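You operate a simulated robot arm through the tools that you are given. There is no shell and no other tool.

You are at the controls of a simulated robot arm. One attempt, no reset.

JOB
The heat box's socket is dead: move its plug to socket two.
Fine: heat switch and strip switch off first; strip switch on again last, heat switch ends off.
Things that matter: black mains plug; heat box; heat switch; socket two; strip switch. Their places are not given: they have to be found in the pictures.

It is judged by the outcome, as a careful person would: the job done as asked, and still so three seconds after it is handed in. It fails if anything else is knocked over, pushed out of place, dropped, spilled or broken.

ROBOT AND FRAMES
A 6-joint arm with a fingered hand, fixed in place. Base frame: the origin is at the foot of the arm, x ahead of it, y to its left, z up. Readings come in cm, degrees, newtons and seconds.
With the tool pointing down near the work surface it reaches from about 30 to 80 cm from the base axis. Its first joint turns from -115.0 to 115.0 degrees. Payload 4 kg.
The tool frame sits at the grasp point between the pads (the TCP): z along the fingers, y along the line on which they close. The tips reach 2.6 cm beyond it. Largest opening 16.4 cm; the body of the gripper starts 7.3 cm behind the TCP. The gripper is a hand of 5 fingers: y runs from the thumb to the fingers, the wrist lies at [0, 0, -23.9] in the tool frame, and closing takes about 1.5 s.
Orientation is that of the tool frame in the base frame, as a unit quaternion [w, x, y, z]. With the fingers straight down and closing along the base's y, the tool's x points along the base's -x, its y along +y and its z along -z.

CONTROLS
- The arm moves only by the tool jog_arm. Its argument "motion" is a list of rows, each a list of 3 entries, a list of its own where there are three numbers: the closure, from 0 (fully open) to 1 (shut), then the shift along the tool's x, y, z in cm, then the turn, a rotation vector about the tool's x, y, z in degrees. In form: [[jaw, [dx, dy, dz], [ax, ay, az]], ...]. A call has 1 to 20 rows; each row is the pose to reach, as a shift and turn from the pose commanded when the call began, along the tool's axes at that moment. Each row takes 0.2 s and may step no farther than 5 cm and 8.6 degrees from the row before; otherwise, or with a gripper value out of range, the whole call is refused. A pose out of reach is approached as far as the arm can. The call stops where the force on the tool passes 40 N (or 10 N more than at its start, if that is more) or the arm is blocked; 0.2 s more then pass. The fingers move at their own pace (about 4.5 cm/s each) and stop on an object; they squeeze with about 29 N. The grip force told is the motor's: it shows also when the fingers shut on nothing. Time passes only in rows, and 0.2 s behind the last, so rows that repeat a pose let the fingers close. The reply holds the time, the measured pose of the TCP, the force on the tool along the base axes, the opening and the grip force, in the units named above and with some noise, with the torque about the TCP (base axes, N m) and any sound that the robot's microphone picked up.
- Cameras (640 x 400 px; columns grow to the right, rows downward): "scene" is fixed at [39.87, 64.7, 136.98]; the picture's right is [-0.97, 0.24, 0.00], its down [0.22, 0.87, -0.44] and it looks along [-0.11, -0.43, -0.90] (base axes); focal length 304 px, centre (320, 200). "wrist" rides on the gripper at [5.1, -7, -9.4] in the tool frame; the picture's right is [0.81, 0.59, 0.00], its down [-0.43, 0.60, -0.68] and it looks along [-0.40, 0.55, 0.74] (tool axes); focal length 270 px, centre (320, 200).
- camera(camera): a new picture of that camera. The clock stands still meanwhile.
- slide_trunk(by): slides the trunk up (or, below 0, down) by that many cm; the arm rides with it, the base frame stays. It gives what a move gives, with no picture.
- grasp_type(shape): the hand has 5 fingers and takes this shape, open, in about a second: jaw (thumb against the fingers, like two jaws); tri (thumb and two fingers); tip (a fingertip pinch); poke (one finger out to press); point (the index stretched); flat (the hand flat); cup (the hand cupped); fist (a fist). The gripper value then closes the fingers along that shape, each until it touches; the sizes above hold for jaw. It gives what a move gives, with no picture.
- pixel_to_xyz(camera, pixels): for up to 12 pixels [column, row] of the newest picture of that camera ("zoom" is the newest enlarged one), the place [x, y, z] in the base frame of the surface seen there, good to about 0.2 cm. The clock stands still meanwhile.
- zoom(camera, box): a new picture of the part [left, top, right, bottom] of that camera's present view, enlarged. The clock stands still meanwhile.
- hand_in(): hands the job in; it is judged then, once.

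Open the gripper and draw the arm clear of the work before you hand the job in, unless the task says otherwise.

The tools are called after "Emit:" as name(argument=value, ...) on one line, values as JSON. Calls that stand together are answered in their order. jog_arm: Moves the arm, as the interface text tells. Its arguments: {"type":"object","properties":{"motion":{"type":"array"}},"required":["motion"]} The other tools are called the same way: slide_trunk (by) slides the trunk up or down; grasp_type (shape) gives the hand a shape; camera (camera) takes a picture; pixel_to_xyz (camera, pixels) gives the place of the surface under pixels of a picture; zoom (camera, box) takes an enlarged picture of a part of a camera's view; hand_in () hands the job in.

At the start:

```text
time: 0.0
ee_pos: [19.33, 49.07, 106.3]
orientation: [0.001, 0.0, 1.0, -0.001]
ft_force: [0.5, 0.1, -0.3]
wrist_torque: [0.05, 0.01, -0.01]
width: 16.38
gripper_force: 0.0
shape: jaw
trunk travel left (down, up): [-77.5, 21.5]
```

scene: 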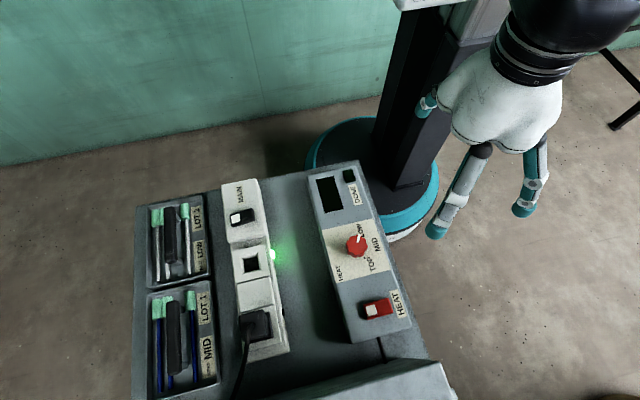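
wrist: 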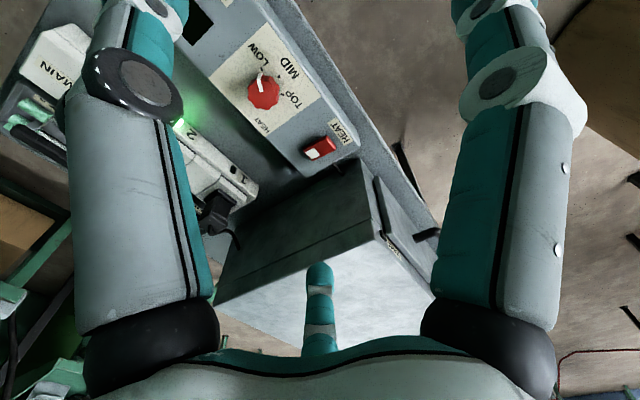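

The scene shows the power strip (MAIN switch at about (242,216), socket two at (252,263), plug at (257,325)) and the heat box panel with the red HEAT switch at (377,309). I zoom in for details.

Emit:
zoom(camera="scene", box=[200, 160, 440, 400])

Emit:
zoom(camera="wrist", box=[0, 0, 440, 280])

```text
1.67 times, centred on (320, 280) of scene
```

zoom: 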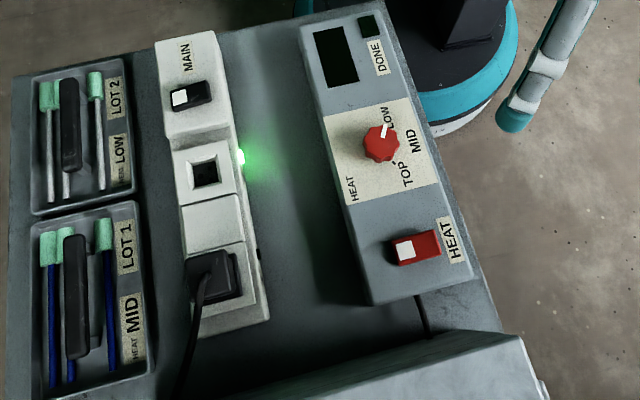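

```text
1.43 times, centred on (220, 140) of wrist
```

zoom: 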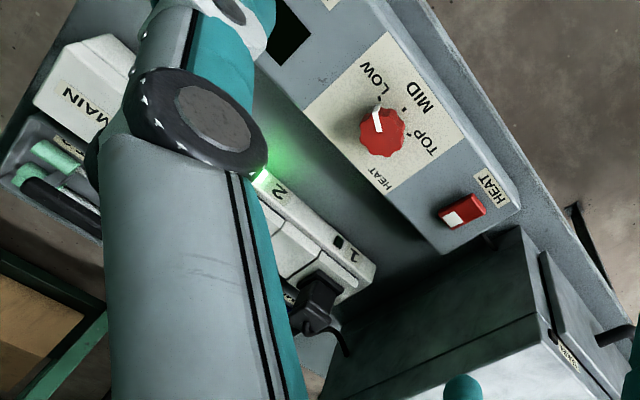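

I query surface places for the switches, plug, socket and table in the zoom of the scene.

Emit:
zoom(camera="scene", box=[190, 170, 430, 390])

Emit:
pixel_to_xyz(camera="scene", pixels=[[236, 218], [248, 215], [242, 222], [251, 264], [240, 250], [268, 246], [257, 322], [258, 340], [372, 311], [385, 306], [300, 320], [356, 245]])

```text
1.82 times, centred on (310, 280) of scene
```

zoom: 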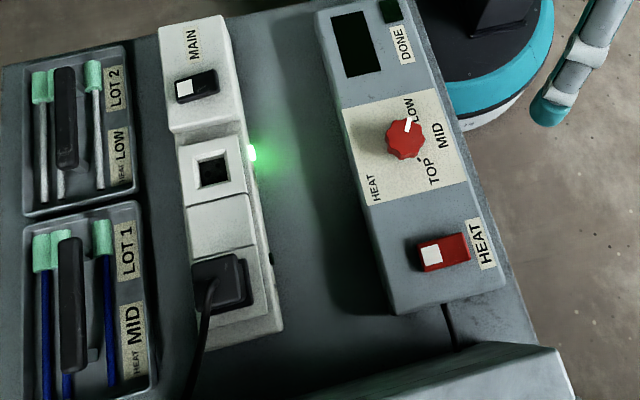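

```text
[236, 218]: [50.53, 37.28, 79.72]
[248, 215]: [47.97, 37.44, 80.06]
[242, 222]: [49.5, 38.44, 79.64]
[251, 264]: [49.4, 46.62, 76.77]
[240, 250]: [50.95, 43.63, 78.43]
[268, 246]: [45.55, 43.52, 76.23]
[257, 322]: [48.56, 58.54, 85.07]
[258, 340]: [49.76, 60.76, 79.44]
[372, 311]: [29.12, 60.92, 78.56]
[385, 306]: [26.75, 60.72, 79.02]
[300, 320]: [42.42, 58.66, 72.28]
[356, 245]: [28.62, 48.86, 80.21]
```

Table is at about z=72, switches at about z=79–80. I zoom tighter on strip parts and the heat switch to see the rocker states and socket geometry.

Emit:
zoom(camera="scene", box=[210, 180, 300, 240])

Emit:
zoom(camera="scene", box=[215, 235, 305, 295])

Emit:
zoom(camera="scene", box=[215, 295, 305, 355])

Emit:
zoom(camera="scene", box=[335, 275, 425, 335])

```text
6.67 times, centred on (255, 210) of scene
```

zoom: 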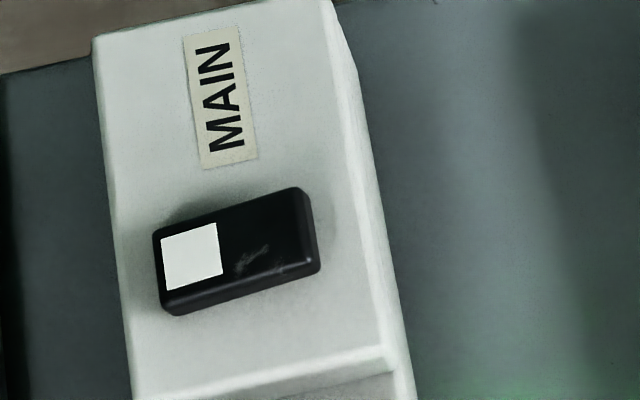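

```text
6.67 times, centred on (260, 265) of scene
```

zoom: 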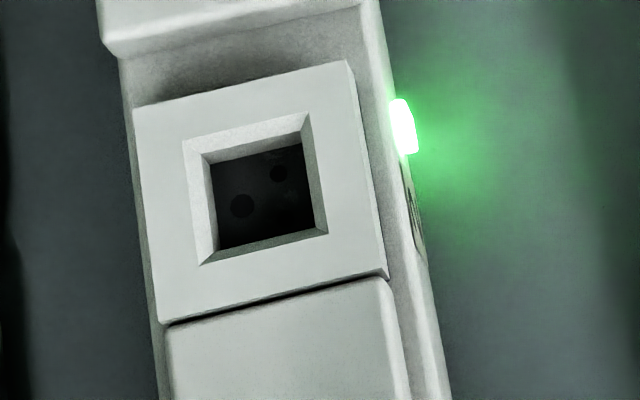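

```text
6.67 times, centred on (260, 325) of scene
```

zoom: 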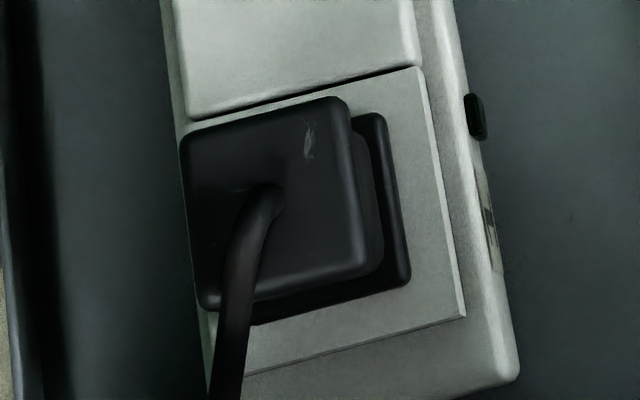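

```text
6.67 times, centred on (380, 305) of scene
```

zoom: 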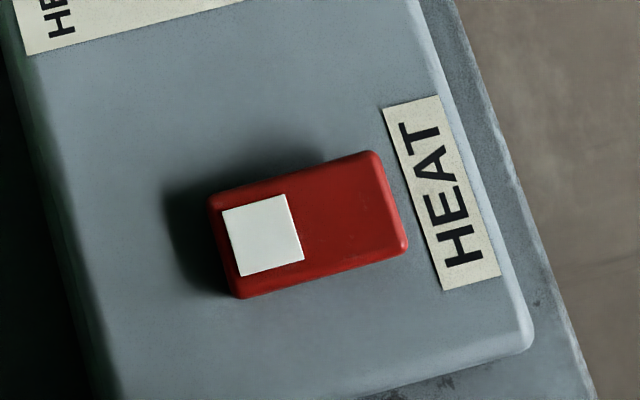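

Both rockers have the white-marked end toward +x. I measure each rocker's tilt by querying several points on the current zoom of the heat switch.

Emit:
pixel_to_xyz(camera="zoom", pixels=[[240, 210], [250, 265], [262, 235], [290, 225], [320, 215], [350, 205], [375, 175], [390, 240], [380, 200], [310, 330], [200, 150], [360, 110]])

Emit:
zoom(camera="scene", box=[210, 180, 300, 240])

Emit:
pixel_to_xyz(camera="zoom", pixels=[[170, 250], [180, 285], [192, 258], [215, 255], [240, 245], [265, 240], [295, 205], [305, 255], [290, 230], [150, 350], [160, 180], [330, 330]])

```text
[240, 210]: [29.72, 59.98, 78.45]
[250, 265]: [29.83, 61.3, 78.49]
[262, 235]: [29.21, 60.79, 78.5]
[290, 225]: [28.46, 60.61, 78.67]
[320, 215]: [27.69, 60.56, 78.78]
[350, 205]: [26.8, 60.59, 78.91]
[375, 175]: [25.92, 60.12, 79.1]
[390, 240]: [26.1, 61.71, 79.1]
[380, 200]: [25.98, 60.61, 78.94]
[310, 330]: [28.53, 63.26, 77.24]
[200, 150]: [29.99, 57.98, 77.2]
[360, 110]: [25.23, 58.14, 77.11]
```

```text
6.67 times, centred on (255, 210) of scene
```

zoom: 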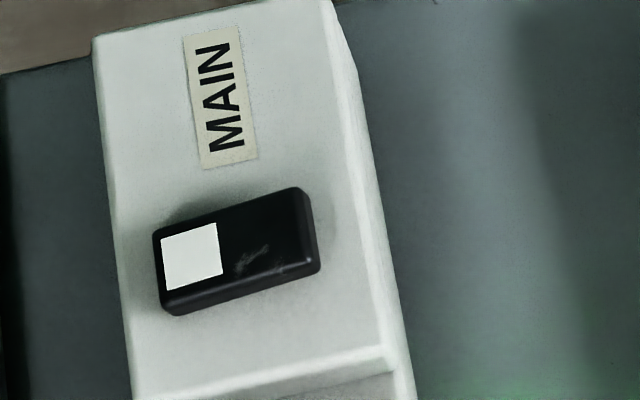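

```text
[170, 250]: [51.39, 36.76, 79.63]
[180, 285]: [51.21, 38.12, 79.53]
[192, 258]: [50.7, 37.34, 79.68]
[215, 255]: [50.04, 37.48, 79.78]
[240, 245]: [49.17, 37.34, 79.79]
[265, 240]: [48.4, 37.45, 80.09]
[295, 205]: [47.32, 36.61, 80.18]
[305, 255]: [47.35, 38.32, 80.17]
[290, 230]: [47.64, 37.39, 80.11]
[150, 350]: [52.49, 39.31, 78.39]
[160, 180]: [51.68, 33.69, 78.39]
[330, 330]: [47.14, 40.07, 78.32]
```

The white ends (+x) are pressed down on both rockers, so both are ON; OFF means pressing the -x ends at about (26.4, 60.7) and (47.8, 37.4). Now I measure socket two and the plug.

Emit:
zoom(camera="scene", box=[215, 235, 305, 295])

Emit:
pixel_to_xyz(camera="zoom", pixels=[[185, 140], [310, 115], [328, 233], [203, 263], [265, 200], [140, 115], [350, 65], [382, 275], [163, 320], [241, 206], [278, 174], [280, 340]])

Emit:
zoom(camera="scene", box=[215, 295, 305, 355])

Emit:
pixel_to_xyz(camera="zoom", pixels=[[195, 145], [330, 110], [360, 265], [215, 290], [270, 190], [320, 200], [375, 130], [400, 270], [260, 320], [430, 200], [235, 280], [230, 380]])

```text
6.67 times, centred on (260, 265) of scene
```

zoom: 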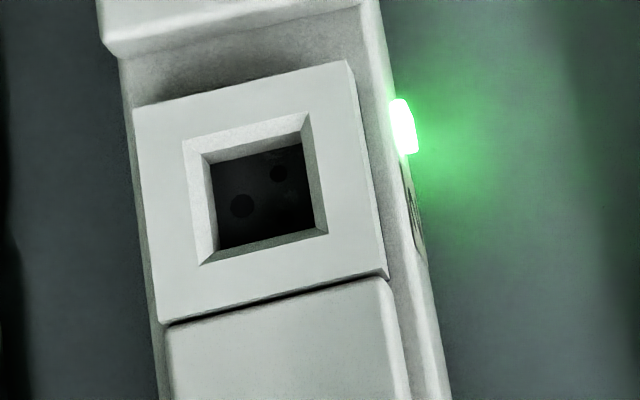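

```text
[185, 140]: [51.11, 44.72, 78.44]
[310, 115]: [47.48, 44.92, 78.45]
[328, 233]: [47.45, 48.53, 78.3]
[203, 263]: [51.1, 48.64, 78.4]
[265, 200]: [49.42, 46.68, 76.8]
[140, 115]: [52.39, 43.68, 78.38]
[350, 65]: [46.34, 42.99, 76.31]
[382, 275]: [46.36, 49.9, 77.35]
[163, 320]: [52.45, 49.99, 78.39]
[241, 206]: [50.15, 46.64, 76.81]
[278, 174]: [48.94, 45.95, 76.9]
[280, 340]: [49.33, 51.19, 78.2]
```

```text
6.67 times, centred on (260, 325) of scene
```

zoom: 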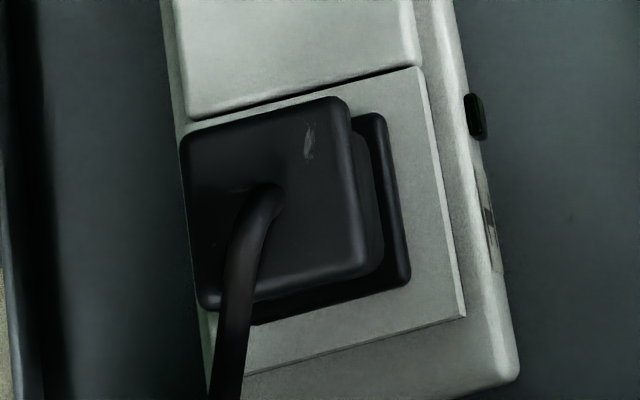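

```text
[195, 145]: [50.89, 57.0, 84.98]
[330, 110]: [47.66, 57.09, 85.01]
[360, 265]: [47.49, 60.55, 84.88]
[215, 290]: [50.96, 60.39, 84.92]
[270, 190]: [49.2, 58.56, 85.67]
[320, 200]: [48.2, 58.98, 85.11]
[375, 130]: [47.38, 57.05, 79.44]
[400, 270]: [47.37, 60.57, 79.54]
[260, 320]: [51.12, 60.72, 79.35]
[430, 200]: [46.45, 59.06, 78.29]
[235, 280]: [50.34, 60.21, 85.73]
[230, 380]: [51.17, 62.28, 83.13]
```

Plug body spans about x 47.4–51.2, y 56.9–60.7, z 79.4–85.0; socket two's recess centre is about (49.3, 46.7). I set the poke shape, well above everything, and look at how the finger sticks out.

Emit:
grasp_type(shape="poke")

Emit:
camera(camera="scene")

Emit:
camera(camera="wrist")

```text
time: 0.9
ee_pos: [19.29, 48.99, 106.29]
orientation: [0.001, 0.0, 1.0, 0.0]
ft_force: [0.5, 0.3, 0.3]
wrist_torque: [-0.02, 0.01, -0.03]
width: 0.01
gripper_force: 0.0
shape: poke
trunk travel left (down, up): [-77.5, 21.5]
```

```text
taken
```

scene: 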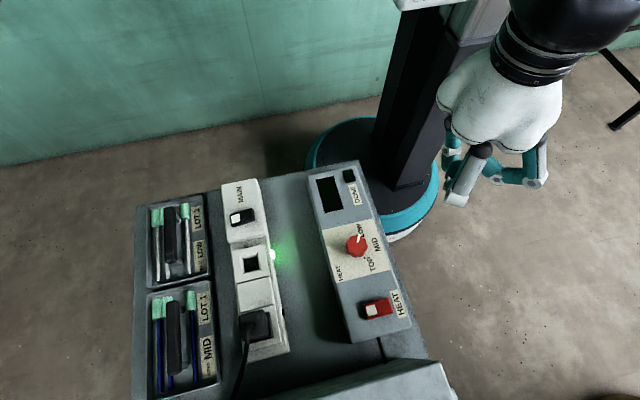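

```text
taken
```

wrist: 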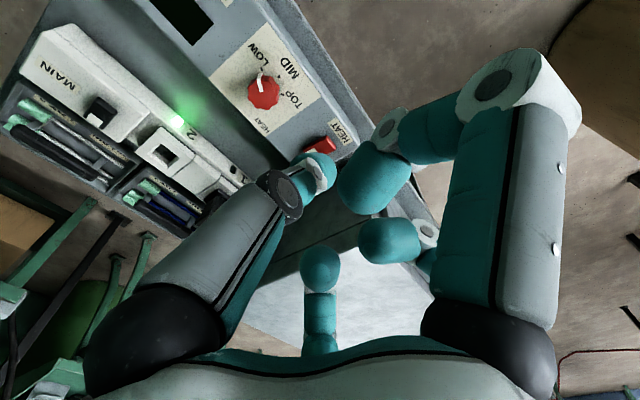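

The wrist view shows the fingers curled and some extending; I query fingertips' positions at (325,168), (365,185), (390,242), (320,268) and others to find the poking finger.

Emit:
pixel_to_xyz(camera="wrist", pixels=[[325, 168], [300, 172], [360, 190], [345, 205], [375, 245], [400, 235], [320, 260], [320, 290], [320, 330], [430, 120], [505, 90], [280, 190]])

Emit:
zoom(camera="scene", box=[410, 60, 570, 220])

Emit:
zoom(camera="wrist", box=[220, 80, 480, 360])

```text
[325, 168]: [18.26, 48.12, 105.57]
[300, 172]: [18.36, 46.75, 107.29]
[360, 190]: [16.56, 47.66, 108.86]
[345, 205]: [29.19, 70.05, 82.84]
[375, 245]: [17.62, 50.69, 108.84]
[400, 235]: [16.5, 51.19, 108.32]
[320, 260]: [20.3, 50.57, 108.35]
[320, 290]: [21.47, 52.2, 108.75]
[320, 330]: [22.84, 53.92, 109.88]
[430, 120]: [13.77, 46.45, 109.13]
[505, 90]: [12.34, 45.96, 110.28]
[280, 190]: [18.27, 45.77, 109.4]
```

```text
2.50 times, centred on (490, 140) of scene
```

zoom: 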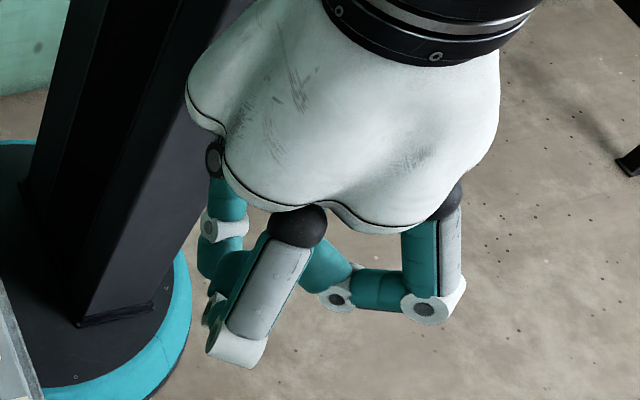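

```text
1.43 times, centred on (350, 220) of wrist
```

zoom: 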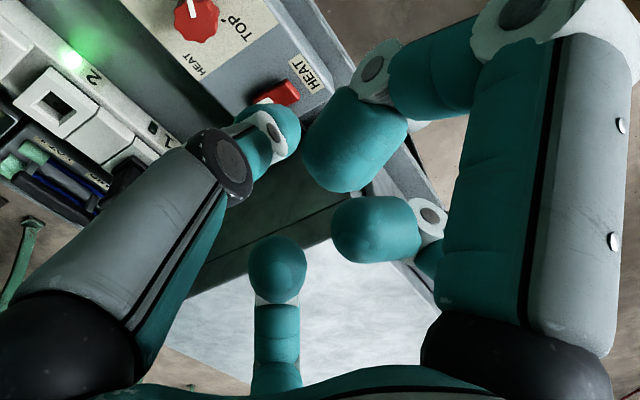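

The index/thumb tip sits near the TCP. To see exactly how far the poking finger extends, I tilt the hand about the tool's x (z toward +y base) so the scene camera sees it from the side.

Emit:
jog_arm(motion=[[0, [0, 0, 0], [-8, 0, 0]], [0, [0, 0, 0], [-16, 0, 0]], [0, [0, 0, 0], [-24, 0, 0]], [0, [0, 0, 0], [-32, 0, 0]], [0, [0, 0, 0], [-40, 0, 0]], [0, [0, 0, 0], [-48, 0, 0]], [0, [0, 0, 0], [-56, 0, 0]], [0, [0, 0, 0], [-64, 0, 0]], [0, [0, 0, 0], [-64, 0, 0]]])

Emit:
camera(camera="scene")

```text
time: 2.9
ee_pos: [19.36, 49.05, 106.43]
orientation: [-0.002, 0.0, 0.848, 0.53]
ft_force: [0.2, 0.0, 0.8]
wrist_torque: [-0.01, 0.02, -0.01]
width: 0.0
gripper_force: 0.2
shape: poke
out of reach, approached as far as the arm can: row 5
trunk travel left (down, up): [-77.5, 21.5]
```

```text
taken
```

scene: 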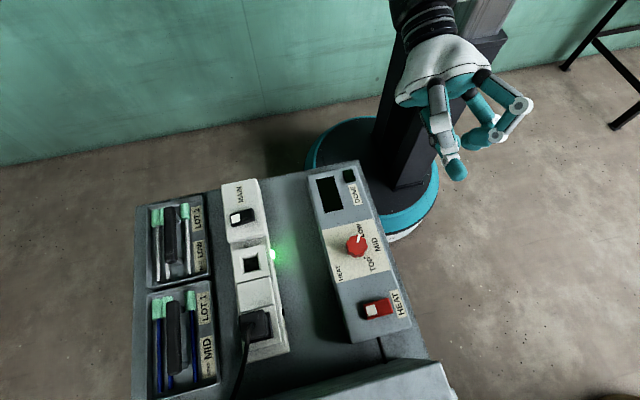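

Now the poking finger sticks out with its tip at about (456,172). I zoom and query it.

Emit:
zoom(camera="scene", box=[390, 50, 550, 190])

Emit:
pixel_to_xyz(camera="scene", pixels=[[456, 178], [456, 172], [450, 165], [462, 168], [453, 160], [445, 145], [437, 120], [435, 95], [518, 105], [495, 136], [473, 140], [485, 110]])

```text
2.86 times, centred on (470, 120) of scene
```

zoom: 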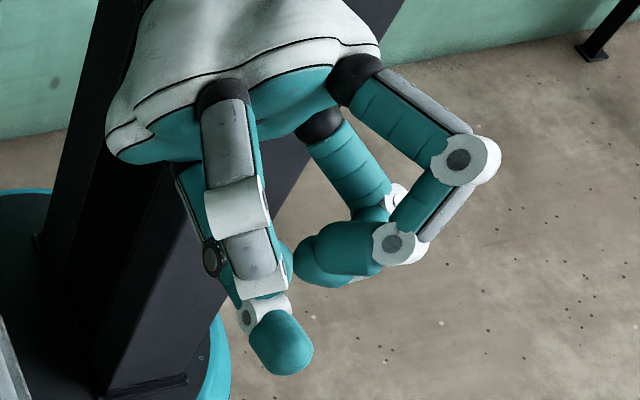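

```text
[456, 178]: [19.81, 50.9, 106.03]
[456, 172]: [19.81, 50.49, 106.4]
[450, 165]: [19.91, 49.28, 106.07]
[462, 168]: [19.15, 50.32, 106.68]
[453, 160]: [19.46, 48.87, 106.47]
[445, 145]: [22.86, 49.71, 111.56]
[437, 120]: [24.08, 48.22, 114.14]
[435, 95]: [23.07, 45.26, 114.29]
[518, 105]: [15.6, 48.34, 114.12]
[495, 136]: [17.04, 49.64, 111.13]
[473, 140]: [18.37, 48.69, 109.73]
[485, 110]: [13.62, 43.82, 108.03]
```

The poke tip lies almost on the tool axis, roughly 2–2.4 cm beyond the TCP, with curled fingers at tool z about -1.5. I check the heat box body near the switch for clearance.

Emit:
pixel_to_xyz(camera="scene", pixels=[[420, 364], [380, 372], [340, 385], [300, 395], [430, 385], [390, 395], [395, 350], [360, 355], [384, 345], [320, 370], [440, 362], [290, 360]])

Emit:
zoom(camera="scene", box=[280, 300, 460, 400])

Emit:
camera(camera="wrist")

```text
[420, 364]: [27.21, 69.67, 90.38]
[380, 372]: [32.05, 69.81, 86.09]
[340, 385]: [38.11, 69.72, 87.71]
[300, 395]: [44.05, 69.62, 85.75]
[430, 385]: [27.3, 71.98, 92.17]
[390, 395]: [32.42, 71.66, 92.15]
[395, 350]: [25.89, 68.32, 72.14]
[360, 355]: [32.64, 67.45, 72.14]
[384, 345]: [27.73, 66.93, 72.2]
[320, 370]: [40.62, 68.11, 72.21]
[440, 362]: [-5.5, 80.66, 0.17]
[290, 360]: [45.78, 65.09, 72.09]
```

```text
3.56 times, centred on (370, 350) of scene
```

zoom: 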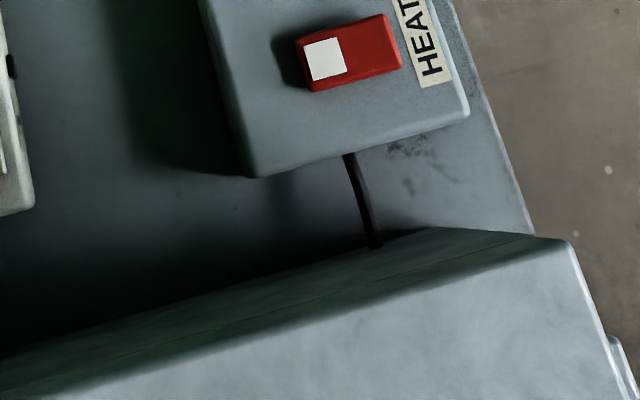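

```text
taken
```

wrist: 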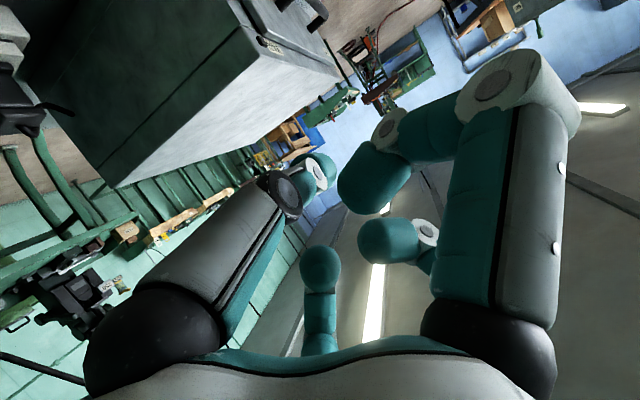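

The heat box's front face is at y≈69.5, top z≈92, so I must keep the hand's bulk away from +y there. While the hand is tilted for viewing, I look at the jaw shape too to learn where its fingers sit.

Emit:
grasp_type(shape="jaw")

Emit:
zoom(camera="scene", box=[370, 20, 570, 220])

Emit:
camera(camera="wrist")

```text
time: 3.8
ee_pos: [19.32, 49.13, 106.52]
orientation: [-0.003, 0.001, 0.848, 0.529]
ft_force: [0.4, -0.6, -0.2]
wrist_torque: [0.0, -0.02, 0.03]
width: 16.4
gripper_force: 0.1
shape: jaw
trunk travel left (down, up): [-77.5, 21.5]
```

```text
2.00 times, centred on (470, 120) of scene
```

zoom: 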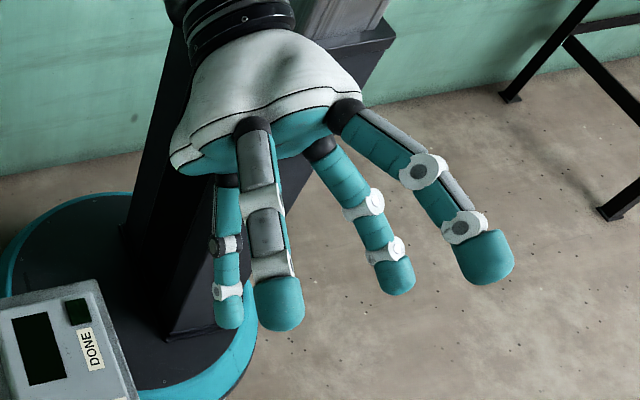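

```text
taken
```

wrist: 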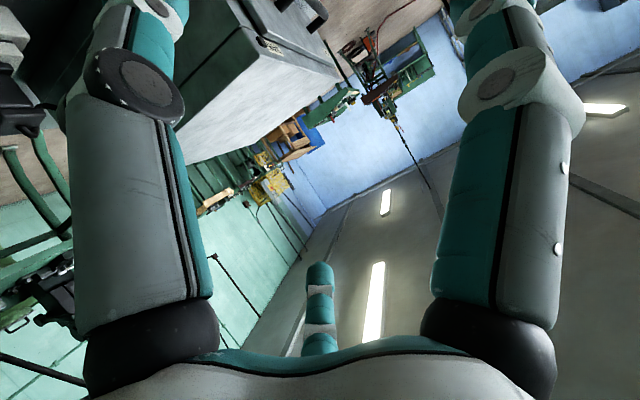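

Four fingers are visible in the zoom; I query their tips at (229,320), (280,315), (397,285), (490,265) and knuckles.

Emit:
pixel_to_xyz(camera="zoom", pixels=[[229, 318], [229, 300], [227, 245], [281, 322], [280, 300], [265, 230], [398, 288], [395, 270], [365, 205], [495, 272], [485, 250], [425, 170]])

```text
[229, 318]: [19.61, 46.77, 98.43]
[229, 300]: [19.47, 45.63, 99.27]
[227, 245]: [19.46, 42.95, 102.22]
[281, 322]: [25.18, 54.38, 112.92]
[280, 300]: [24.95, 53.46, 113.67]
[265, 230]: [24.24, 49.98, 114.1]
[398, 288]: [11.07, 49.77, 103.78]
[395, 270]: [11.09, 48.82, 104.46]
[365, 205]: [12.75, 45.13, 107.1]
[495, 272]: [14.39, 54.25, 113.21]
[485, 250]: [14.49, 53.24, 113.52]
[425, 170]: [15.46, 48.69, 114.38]
```

It's a radial five-finger hand: thumb at tool (0,-8.2), others around. I close it partially in free air to see how the fingers converge in the jaw shape.

Emit:
jog_arm(motion=[[0.7, [0, 0, 0], [0, 0, 0]], [0.7, [0, 0, 0], [0, 0, 0]], [0.7, [0, 0, 0], [0, 0, 0]], [0.7, [0, 0, 0], [0, 0, 0]], [0.7, [0, 0, 0], [0, 0, 0]], [0.7, [0, 0, 0], [0, 0, 0]], [0.7, [0, 0, 0], [0, 0, 0]]])

Emit:
zoom(camera="scene", box=[390, 50, 550, 190])

Emit:
camera(camera="wrist")

```text
time: 5.4
ee_pos: [19.31, 49.07, 106.46]
orientation: [-0.003, 0.0, 0.848, 0.53]
ft_force: [-0.1, -0.7, 1.0]
wrist_torque: [0.0, -0.01, 0.02]
width: 4.96
gripper_force: 0.0
shape: jaw
trunk travel left (down, up): [-77.5, 21.5]
```

```text
2.86 times, centred on (470, 120) of scene
```

zoom: 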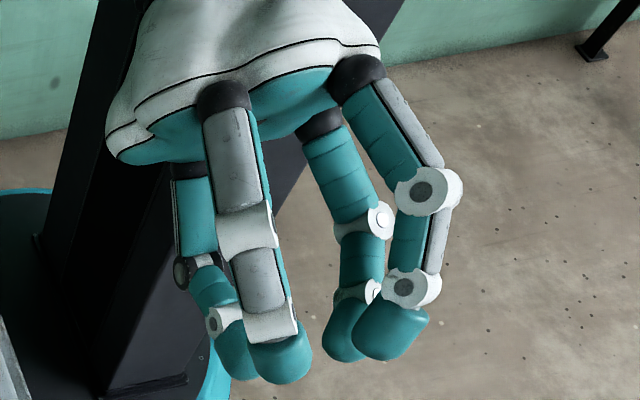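

```text
taken
```

wrist: 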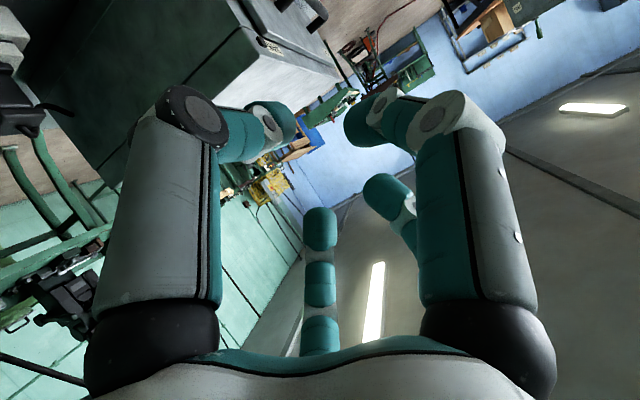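

Emit:
pixel_to_xyz(camera="zoom", pixels=[[283, 375], [280, 355], [238, 365], [215, 290], [345, 350], [395, 350], [390, 330], [185, 270], [430, 190], [380, 220], [245, 225], [340, 335]])

Emit:
pixel_to_xyz(camera="wrist", pixels=[[280, 120], [260, 115], [360, 125], [350, 130], [380, 190], [375, 200], [320, 220], [320, 240], [405, 120], [195, 110]])

```text
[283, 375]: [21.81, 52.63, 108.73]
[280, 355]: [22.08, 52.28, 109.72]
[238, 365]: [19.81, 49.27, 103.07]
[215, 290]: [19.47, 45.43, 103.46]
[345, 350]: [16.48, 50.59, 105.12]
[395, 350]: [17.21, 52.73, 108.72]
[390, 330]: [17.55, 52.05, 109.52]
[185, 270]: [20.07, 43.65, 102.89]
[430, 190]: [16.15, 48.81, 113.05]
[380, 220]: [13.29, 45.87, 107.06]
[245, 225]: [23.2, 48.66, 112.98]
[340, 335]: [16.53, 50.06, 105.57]
```

```text
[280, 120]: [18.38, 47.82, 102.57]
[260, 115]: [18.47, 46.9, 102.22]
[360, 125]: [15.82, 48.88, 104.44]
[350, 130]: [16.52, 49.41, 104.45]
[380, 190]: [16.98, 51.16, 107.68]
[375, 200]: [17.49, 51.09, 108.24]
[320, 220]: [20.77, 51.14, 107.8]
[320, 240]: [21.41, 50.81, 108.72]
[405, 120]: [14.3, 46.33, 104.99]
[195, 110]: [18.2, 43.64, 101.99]
```

In jaw, the side fingers also converge to the sides of an object. I check the "tri" shape, which may keep the side fingers away.

Emit:
grasp_type(shape="tri")

Emit:
zoom(camera="scene", box=[370, 20, 570, 220])

Emit:
camera(camera="wrist")

Emit:
jog_arm(motion=[[0.7, [0, 0, 0], [0, 0, 0]], [0.7, [0, 0, 0], [0, 0, 0]], [0.7, [0, 0, 0], [0, 0, 0]], [0.7, [0, 0, 0], [0, 0, 0]], [0.7, [0, 0, 0], [0, 0, 0]], [0.7, [0, 0, 0], [0, 0, 0]], [0.7, [0, 0, 0], [0, 0, 0]]])

Emit:
zoom(camera="scene", box=[390, 50, 550, 190])

Emit:
camera(camera="wrist")

```text
time: 6.3
ee_pos: [19.2, 49.1, 106.4]
orientation: [-0.003, 0.001, 0.849, 0.529]
ft_force: [-0.1, -0.2, -0.6]
wrist_torque: [-0.03, 0.03, -0.01]
width: 16.37
gripper_force: 0.0
shape: tri
trunk travel left (down, up): [-77.5, 21.5]
```

```text
2.00 times, centred on (470, 120) of scene
```

zoom: 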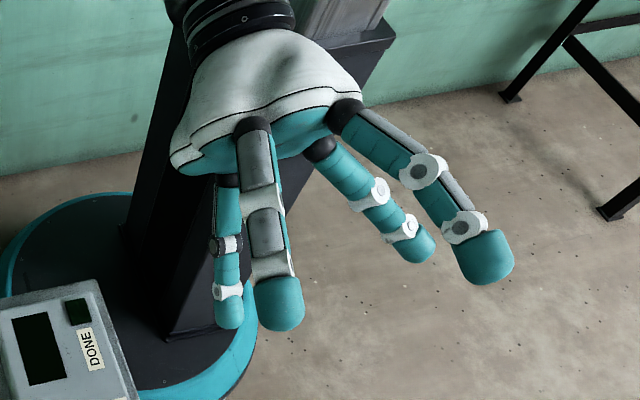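

```text
taken
```

wrist: 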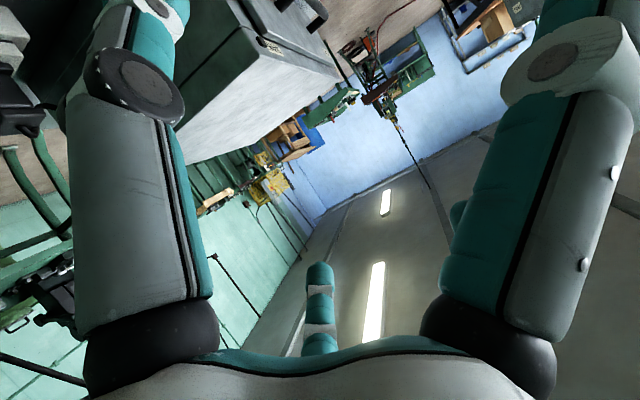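

```text
time: 7.9
ee_pos: [19.31, 48.98, 106.47]
orientation: [-0.002, 0.001, 0.848, 0.53]
ft_force: [-0.7, -0.4, -0.2]
wrist_torque: [0.01, -0.02, -0.01]
width: 4.99
gripper_force: 0.0
shape: tri
trunk travel left (down, up): [-77.5, 21.5]
```

```text
2.86 times, centred on (470, 120) of scene
```

zoom: 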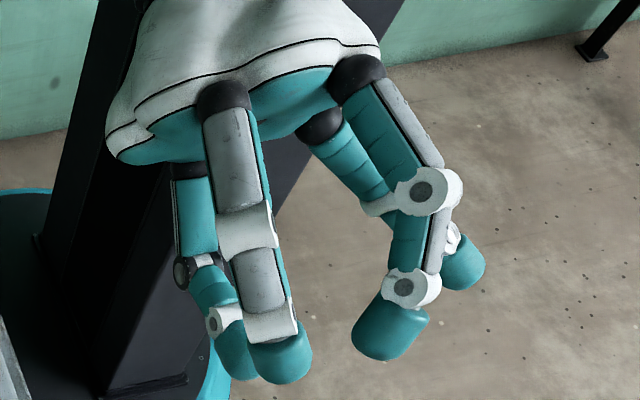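

```text
taken
```

wrist: 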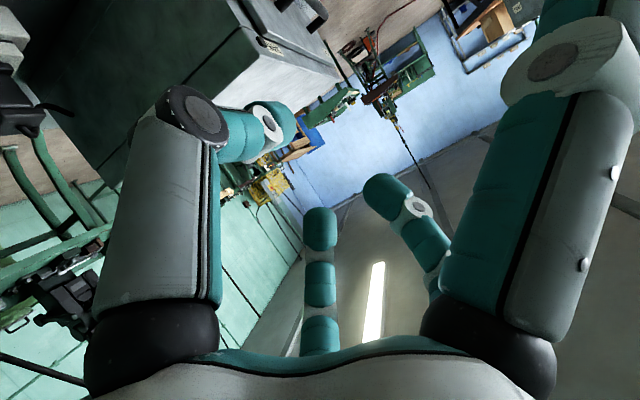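

In tri the side fingers splay wide; jaw partly closed will be better for the plug, with thumb at -x so the cord (azimuth ~62°) falls in a finger gap. Now I return to poke shape and come back upright, then yaw +90° about the tool z.

Emit:
grasp_type(shape="poke")

Emit:
jog_arm(motion=[[0, [0, 0, 0], [8, 0, 0]], [0, [0, 0, 0], [16, 0, 0]], [0, [0, 0, 0], [24, 0, 0]], [0, [0, 0, 0], [32, 0, 0]], [0, [0, 0, 0], [40, 0, 0]], [0, [0, 0, 0], [48, 0, 0]], [0, [0, 0, 0], [56, 0, 0]], [0, [0, 0, 0], [64, 0, 0]], [0, [0, 0, 0], [64, 0, 0]]])

Emit:
jog_arm(motion=[[0, [0, 0, 0], [0, 0, 8]], [0, [0, 0, 0], [0, 0, 16]], [0, [0, 0, 0], [0, 0, 24]], [0, [0, 0, 0], [0, 0, 32]], [0, [0, 0, 0], [0, 0, 40]], [0, [0, 0, 0], [0, 0, 48]], [0, [0, 0, 0], [0, 0, 56]], [0, [0, 0, 0], [0, 0, 64]], [0, [0, 0, 0], [0, 0, 72]], [0, [0, 0, 0], [0, 0, 80]], [0, [0, 0, 0], [0, 0, 88]], [0, [0, 0, 0], [0, 0, 90]]])

Emit:
camera(camera="scene")

Emit:
camera(camera="wrist")

```text
time: 8.8
ee_pos: [19.32, 49.16, 106.46]
orientation: [-0.002, 0.0, 0.848, 0.529]
ft_force: [0.7, 0.7, 0.1]
wrist_torque: [0.03, -0.03, 0.03]
width: 0.0
gripper_force: 0.0
shape: poke
trunk travel left (down, up): [-77.5, 21.5]
```

```text
time: 10.8
ee_pos: [19.24, 48.9, 106.44]
orientation: [0.001, -0.001, 1.0, -0.001]
ft_force: [0.4, -0.5, 1.2]
wrist_torque: [0.0, 0.02, 0.02]
width: 0.02
gripper_force: 0.1
shape: poke
out of reach, approached as far as the arm can: row 5
trunk travel left (down, up): [-77.5, 21.5]
```

```text
time: 13.4
ee_pos: [19.21, 49.05, 106.28]
orientation: [0.0, 0.708, 0.706, -0.001]
ft_force: [0.1, 0.5, 0.3]
wrist_torque: [0.01, 0.01, 0.04]
width: 0.0
gripper_force: 0.0
shape: poke
trunk travel left (down, up): [-77.5, 21.5]
```

```text
taken
```

scene: 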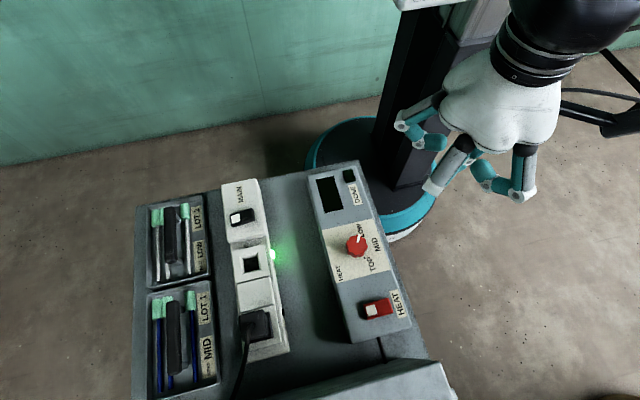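

```text
taken
```

wrist: 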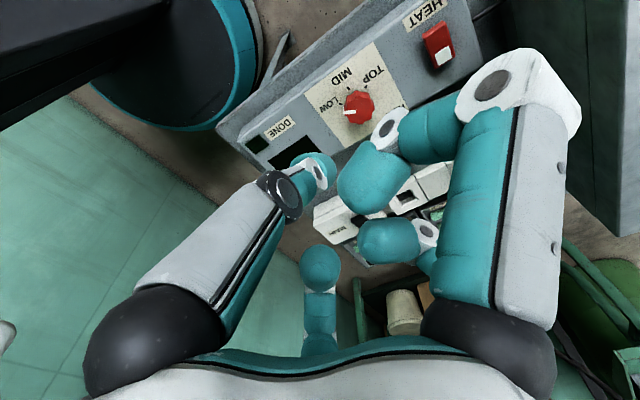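

Orientation is now tool x=+Y, y=+X. I move above the heat switch's raised (-x) end, leaning the hand 15° away from the heat box, and stop at TCP z≈90.

Emit:
jog_arm(motion=[[0, [3, 2, 0], [0, 4, 0]], [0, [6, 4, 0], [0, 8, 0]], [0, [9, 6, 0], [0, 12, 0]], [0, [11.1, 7.05, 0], [0, 15, 0]], [0, [11.1, 7.05, 4], [0, 15, 0]], [0, [11.1, 7.05, 8], [0, 15, 0]], [0, [11.1, 7.05, 12], [0, 15, 0]], [0, [11.1, 7.05, 16], [0, 15, 0]], [0, [11.1, 7.05, 16], [0, 15, 0]]])

Emit:
camera(camera="scene")

Emit:
camera(camera="wrist")

```text
time: 15.4
ee_pos: [26.16, 60.26, 89.99]
orientation: [-0.092, 0.701, 0.701, 0.092]
ft_force: [0.4, 0.6, 1.5]
wrist_torque: [0.02, 0.0, -0.01]
width: 0.01
gripper_force: 0.0
shape: poke
trunk travel left (down, up): [-77.5, 21.5]
```

```text
taken
```

scene: 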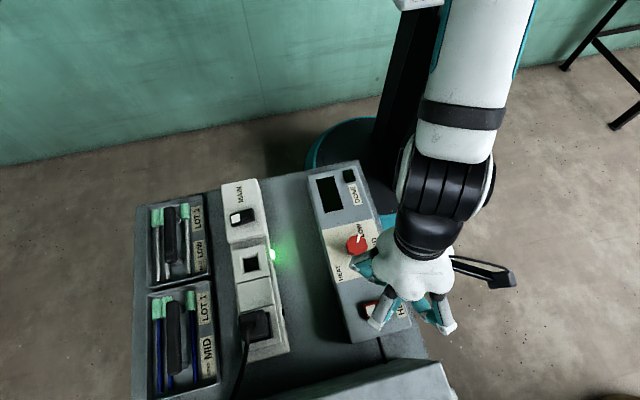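

```text
taken
```

wrist: 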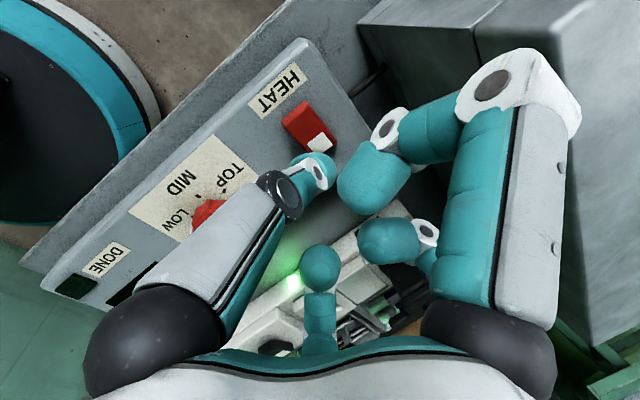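

The wrist view shows the poke tip at about (325,165) near the rocker (300,115)–(320,143). I check positions of the tip and of the rocker ends.

Emit:
zoom(camera="wrist", box=[230, 70, 390, 220])

Emit:
pixel_to_xyz(camera="wrist", pixels=[[325, 170], [330, 165], [320, 158], [290, 113], [303, 108], [318, 143], [310, 130], [300, 180], [375, 185], [390, 240], [320, 262], [480, 85]])

```text
2.67 times, centred on (310, 145) of wrist
```

zoom: 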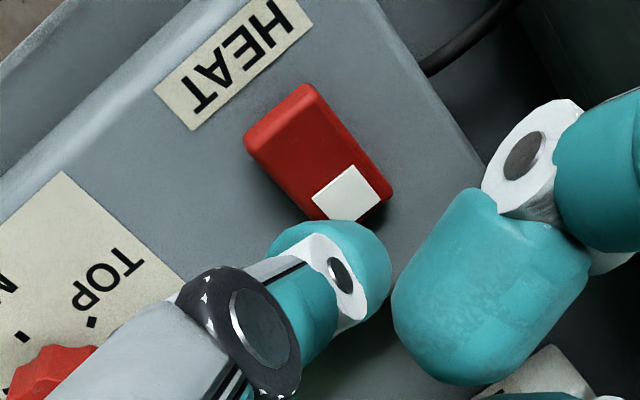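

```text
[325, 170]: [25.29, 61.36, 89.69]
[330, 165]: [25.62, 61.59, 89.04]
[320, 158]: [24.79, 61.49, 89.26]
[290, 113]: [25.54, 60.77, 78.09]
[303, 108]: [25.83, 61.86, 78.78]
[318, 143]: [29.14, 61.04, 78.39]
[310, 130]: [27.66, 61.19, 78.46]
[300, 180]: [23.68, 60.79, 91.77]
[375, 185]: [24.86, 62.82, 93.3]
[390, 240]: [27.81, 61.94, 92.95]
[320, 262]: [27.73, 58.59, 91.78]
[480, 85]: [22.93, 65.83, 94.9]
```

The tip lies about (26.4, 61.0, 87.9), above the raised end. I descend 8 cm vertically (in tool axes: [-0.259d, 0, 0.966d]).

Emit:
jog_arm(motion=[[0, [-0.65, 0, 2.4], [0, 0, 0]], [0, [-1.3, 0, 4.8], [0, 0, 0]], [0, [-1.81, 0, 6.76], [0, 0, 0]], [0, [-2.07, 0, 7.73], [0, 0, 0]], [0, [-2.07, 0, 7.73], [0, 0, 0]]])

Emit:
camera(camera="wrist")

Emit:
zoom(camera="scene", box=[330, 230, 450, 350])

```text
time: 16.6
ee_pos: [26.32, 60.08, 82.39]
orientation: [-0.092, 0.701, 0.701, 0.092]
ft_force: [0.1, 0.6, -0.6]
wrist_torque: [0.02, -0.01, 0.05]
width: 0.0
gripper_force: 0.0
shape: poke
trunk travel left (down, up): [-77.5, 21.5]
```

```text
taken
```

wrist: 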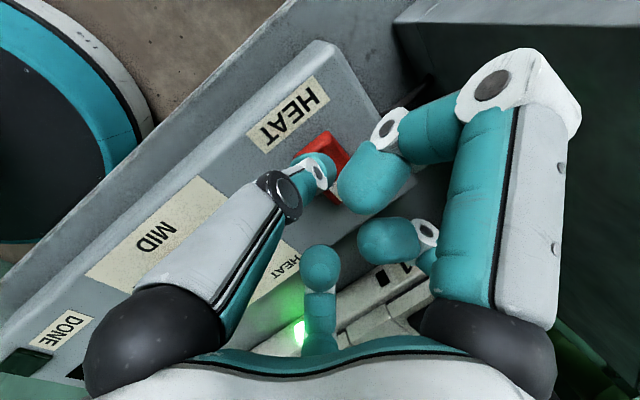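

```text
3.33 times, centred on (390, 290) of scene
```

zoom: 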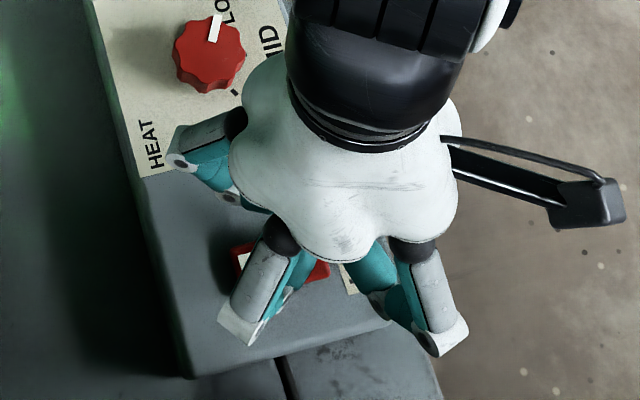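

No contact yet (TCP z≈82.3, tip ≈80.1). I lower in small steps, 1.2 cm more.

Emit:
jog_arm(motion=[[0, [-0.1, 0, 0.39], [0, 0, 0]], [0, [-0.21, 0, 0.77], [0, 0, 0]], [0, [-0.31, 0, 1.16], [0, 0, 0]], [0, [-0.31, 0, 1.16], [0, 0, 0]]])

Emit:
zoom(camera="wrist", box=[230, 70, 430, 230])

```text
time: 17.6
ee_pos: [26.21, 60.1, 81.22]
orientation: [-0.092, 0.701, 0.701, 0.092]
ft_force: [-0.9, 0.8, 0.2]
wrist_torque: [-0.01, -0.02, 0.04]
width: 0.0
gripper_force: 0.1
shape: poke
trunk travel left (down, up): [-77.5, 21.5]
```

```text
2.50 times, centred on (330, 150) of wrist
```

zoom: 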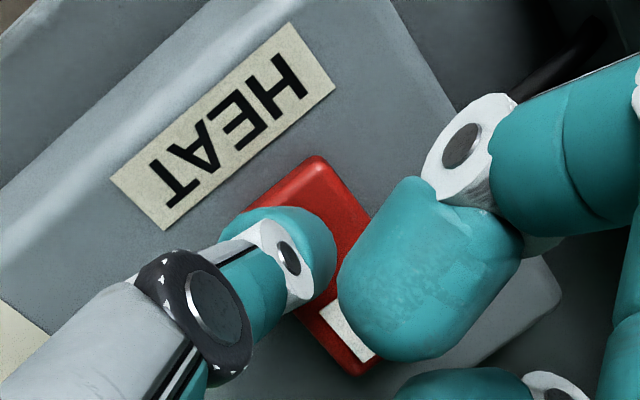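

Still no contact at TCP z≈81.2. I check the tip's visible surface versus the rocker.

Emit:
pixel_to_xyz(camera="zoom", pixels=[[310, 225], [325, 260], [315, 285], [280, 215], [250, 225], [315, 165], [260, 190], [350, 205], [340, 190], [345, 330], [300, 320], [360, 370]])

```text
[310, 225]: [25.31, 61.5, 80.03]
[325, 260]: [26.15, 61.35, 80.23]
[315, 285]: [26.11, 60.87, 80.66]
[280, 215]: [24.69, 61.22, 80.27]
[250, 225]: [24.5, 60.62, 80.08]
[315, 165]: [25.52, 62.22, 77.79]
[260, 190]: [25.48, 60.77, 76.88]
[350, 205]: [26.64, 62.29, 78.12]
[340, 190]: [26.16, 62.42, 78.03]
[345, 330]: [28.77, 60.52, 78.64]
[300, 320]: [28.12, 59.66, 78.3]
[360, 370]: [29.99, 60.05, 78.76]
```

The fingertip's centre is nearer x≈26.0, too close to the rocker's edge, so I shift +0.5 cm in x, then press down in 0.25 cm steps watching the force.

Emit:
jog_arm(motion=[[0, [0, 0.5, 0], [0, 0, 0]], [0, [-0.065, 0.5, 0.24], [0, 0, 0]], [0, [-0.13, 0.5, 0.48], [0, 0, 0]], [0, [-0.13, 0.5, 0.48], [0, 0, 0]]])

Emit:
zoom(camera="wrist", box=[230, 70, 430, 230])

```text
time: 18.6
ee_pos: [26.8, 60.04, 80.95]
orientation: [-0.093, 0.701, 0.701, 0.094]
ft_force: [-3.2, -2.4, 21.3]
wrist_torque: [-0.01, 0.11, -0.01]
width: 0.0
gripper_force: 0.0
shape: poke
trunk travel left (down, up): [-77.5, 21.5]
```

```text
2.50 times, centred on (330, 150) of wrist
```

zoom: 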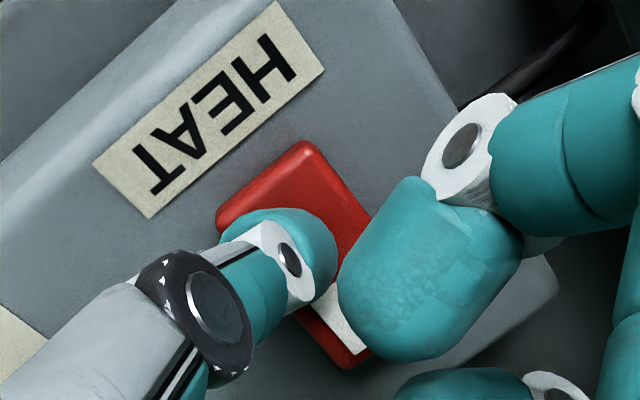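

Contact: 21 N upward at TCP z≈80.95. I check whether the rocker has tipped by querying its white end and raised end.

Emit:
pixel_to_xyz(camera="zoom", pixels=[[330, 300], [345, 330], [355, 345], [345, 360], [310, 160], [300, 180], [340, 190], [350, 215], [265, 195], [320, 185]])

```text
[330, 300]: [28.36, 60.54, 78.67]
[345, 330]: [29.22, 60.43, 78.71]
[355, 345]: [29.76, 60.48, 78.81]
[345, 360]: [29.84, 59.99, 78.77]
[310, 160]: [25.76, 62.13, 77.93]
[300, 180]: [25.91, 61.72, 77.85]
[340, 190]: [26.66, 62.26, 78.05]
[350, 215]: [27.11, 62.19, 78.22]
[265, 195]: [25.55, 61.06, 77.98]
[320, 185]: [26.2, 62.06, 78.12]
```

The -x end now reads about z=78.0 and the white end about 78.8, so the rocker seems to have tipped to OFF. I lift straight up 6 cm and verify.

Emit:
jog_arm(motion=[[0, [0.26, 0, -0.97], [0, 0, 0]], [0, [0.78, 0, -2.9], [0, 0, 0]], [0, [1.55, 0, -5.8], [0, 0, 0]], [0, [2.33, 0, -8.7], [0, 0, 0]], [0, [2.33, 0, -8.7], [0, 0, 0]]])

Emit:
zoom(camera="wrist", box=[230, 70, 390, 220])

Emit:
pixel_to_xyz(camera="zoom", pixels=[[270, 120], [300, 90], [320, 110], [330, 150], [310, 160], [345, 190], [330, 180], [350, 205], [290, 130], [380, 190]])

```text
time: 19.8
ee_pos: [26.82, 60.21, 89.6]
orientation: [-0.093, 0.701, 0.701, 0.092]
ft_force: [0.4, 0.1, -0.2]
wrist_torque: [0.0, -0.01, -0.01]
width: 0.0
gripper_force: 0.1
shape: poke
trunk travel left (down, up): [-77.5, 21.5]
```

```text
2.67 times, centred on (310, 145) of wrist
```

zoom: 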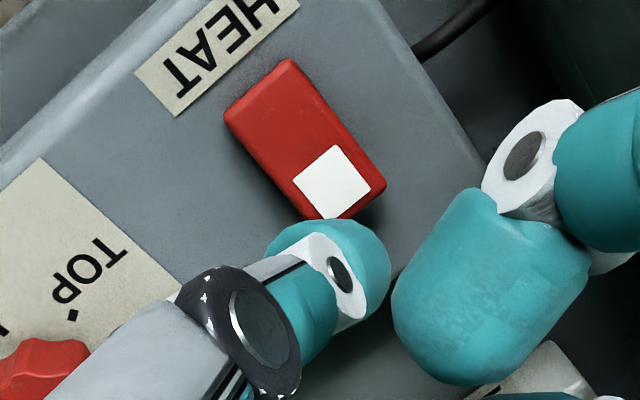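

```text
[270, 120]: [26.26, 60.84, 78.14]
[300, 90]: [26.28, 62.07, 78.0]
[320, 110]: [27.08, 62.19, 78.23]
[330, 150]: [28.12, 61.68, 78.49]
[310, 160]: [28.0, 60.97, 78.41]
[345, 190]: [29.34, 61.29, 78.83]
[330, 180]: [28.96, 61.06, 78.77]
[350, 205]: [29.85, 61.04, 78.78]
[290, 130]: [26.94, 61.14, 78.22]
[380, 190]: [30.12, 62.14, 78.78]
```

The heat switch is OFF now (-x end 78.1, white end 78.8). Next I go above the MAIN strip switch's raised -x end (47.9, 37.3) at TCP z≈90, untilting on the way.

Emit:
jog_arm(motion=[[0, [-2.76, 2.64, -0.785], [0, -1.875, 0]], [0, [-5.52, 5.275, -1.57], [0, -3.75, 0]], [0, [-8.28, 7.91, -2.355], [0, -5.625, 0]], [0, [-11.04, 10.55, -3.14], [0, -7.5, 0]], [0, [-13.8, 13.19, -3.925], [0, -9.375, 0]], [0, [-16.56, 15.83, -4.71], [0, -11.25, 0]], [0, [-19.32, 18.46, -5.495], [0, -13.125, 0]], [0, [-22.08, 21.1, -6.28], [0, -15, 0]], [0, [-22.08, 21.1, -6.28], [0, -15, 0]]])

Emit:
zoom(camera="wrist", box=[220, 70, 440, 220])

Emit:
camera(camera="scene")

```text
time: 21.8
ee_pos: [48.0, 37.0, 89.92]
orientation: [0.0, 0.707, 0.707, -0.001]
ft_force: [0.2, 1.4, -0.5]
wrist_torque: [0.0, 0.0, -0.02]
width: 0.0
gripper_force: 0.1
shape: poke
trunk travel left (down, up): [-77.5, 21.5]
```

```text
2.67 times, centred on (330, 145) of wrist
```

zoom: 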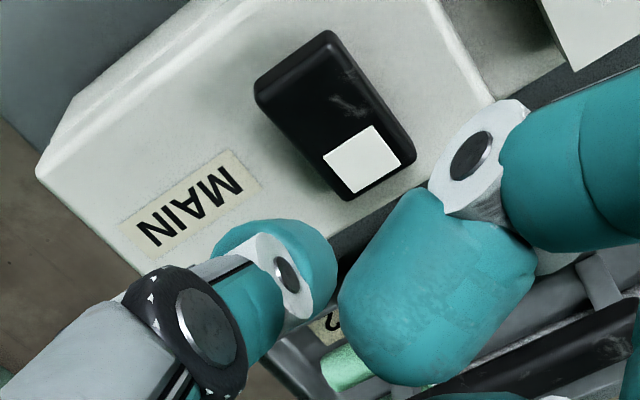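

```text
taken
```

scene: 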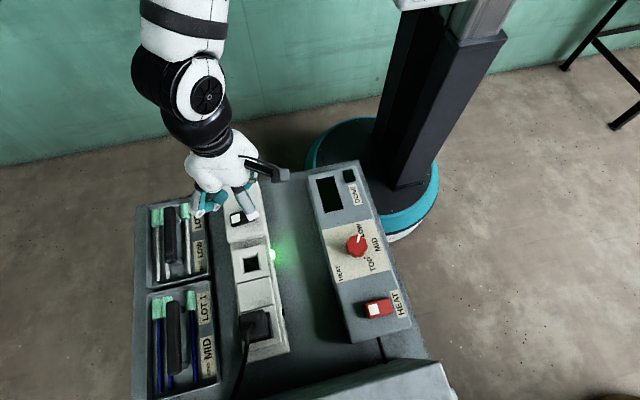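

I'm over the MAIN rocker (wrist zoom: raised end at about (330,50), white mark (362,158)). I descend 6.7 cm and then small steps with force checks.

Emit:
jog_arm(motion=[[0, [0.2, 0, 2.5], [0, 0, 0]], [0, [0.2, 0, 5], [0, 0, 0]], [0, [0.2, 0, 6.7], [0, 0, 0]], [0, [0.2, 0, 6.7], [0, 0, 0]]])

Emit:
zoom(camera="wrist", box=[220, 70, 440, 220])

```text
time: 22.8
ee_pos: [47.91, 37.42, 83.23]
orientation: [-0.001, 0.708, 0.707, 0.0]
ft_force: [0.9, 0.0, -0.2]
wrist_torque: [-0.02, 0.03, -0.03]
width: 0.0
gripper_force: 0.0
shape: poke
trunk travel left (down, up): [-77.5, 21.5]
```

```text
2.67 times, centred on (330, 145) of wrist
```

zoom: 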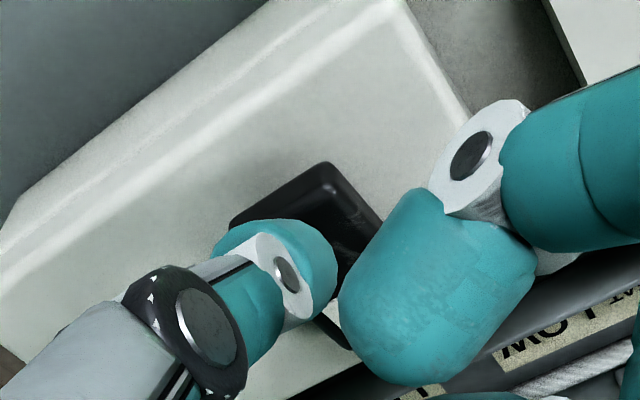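

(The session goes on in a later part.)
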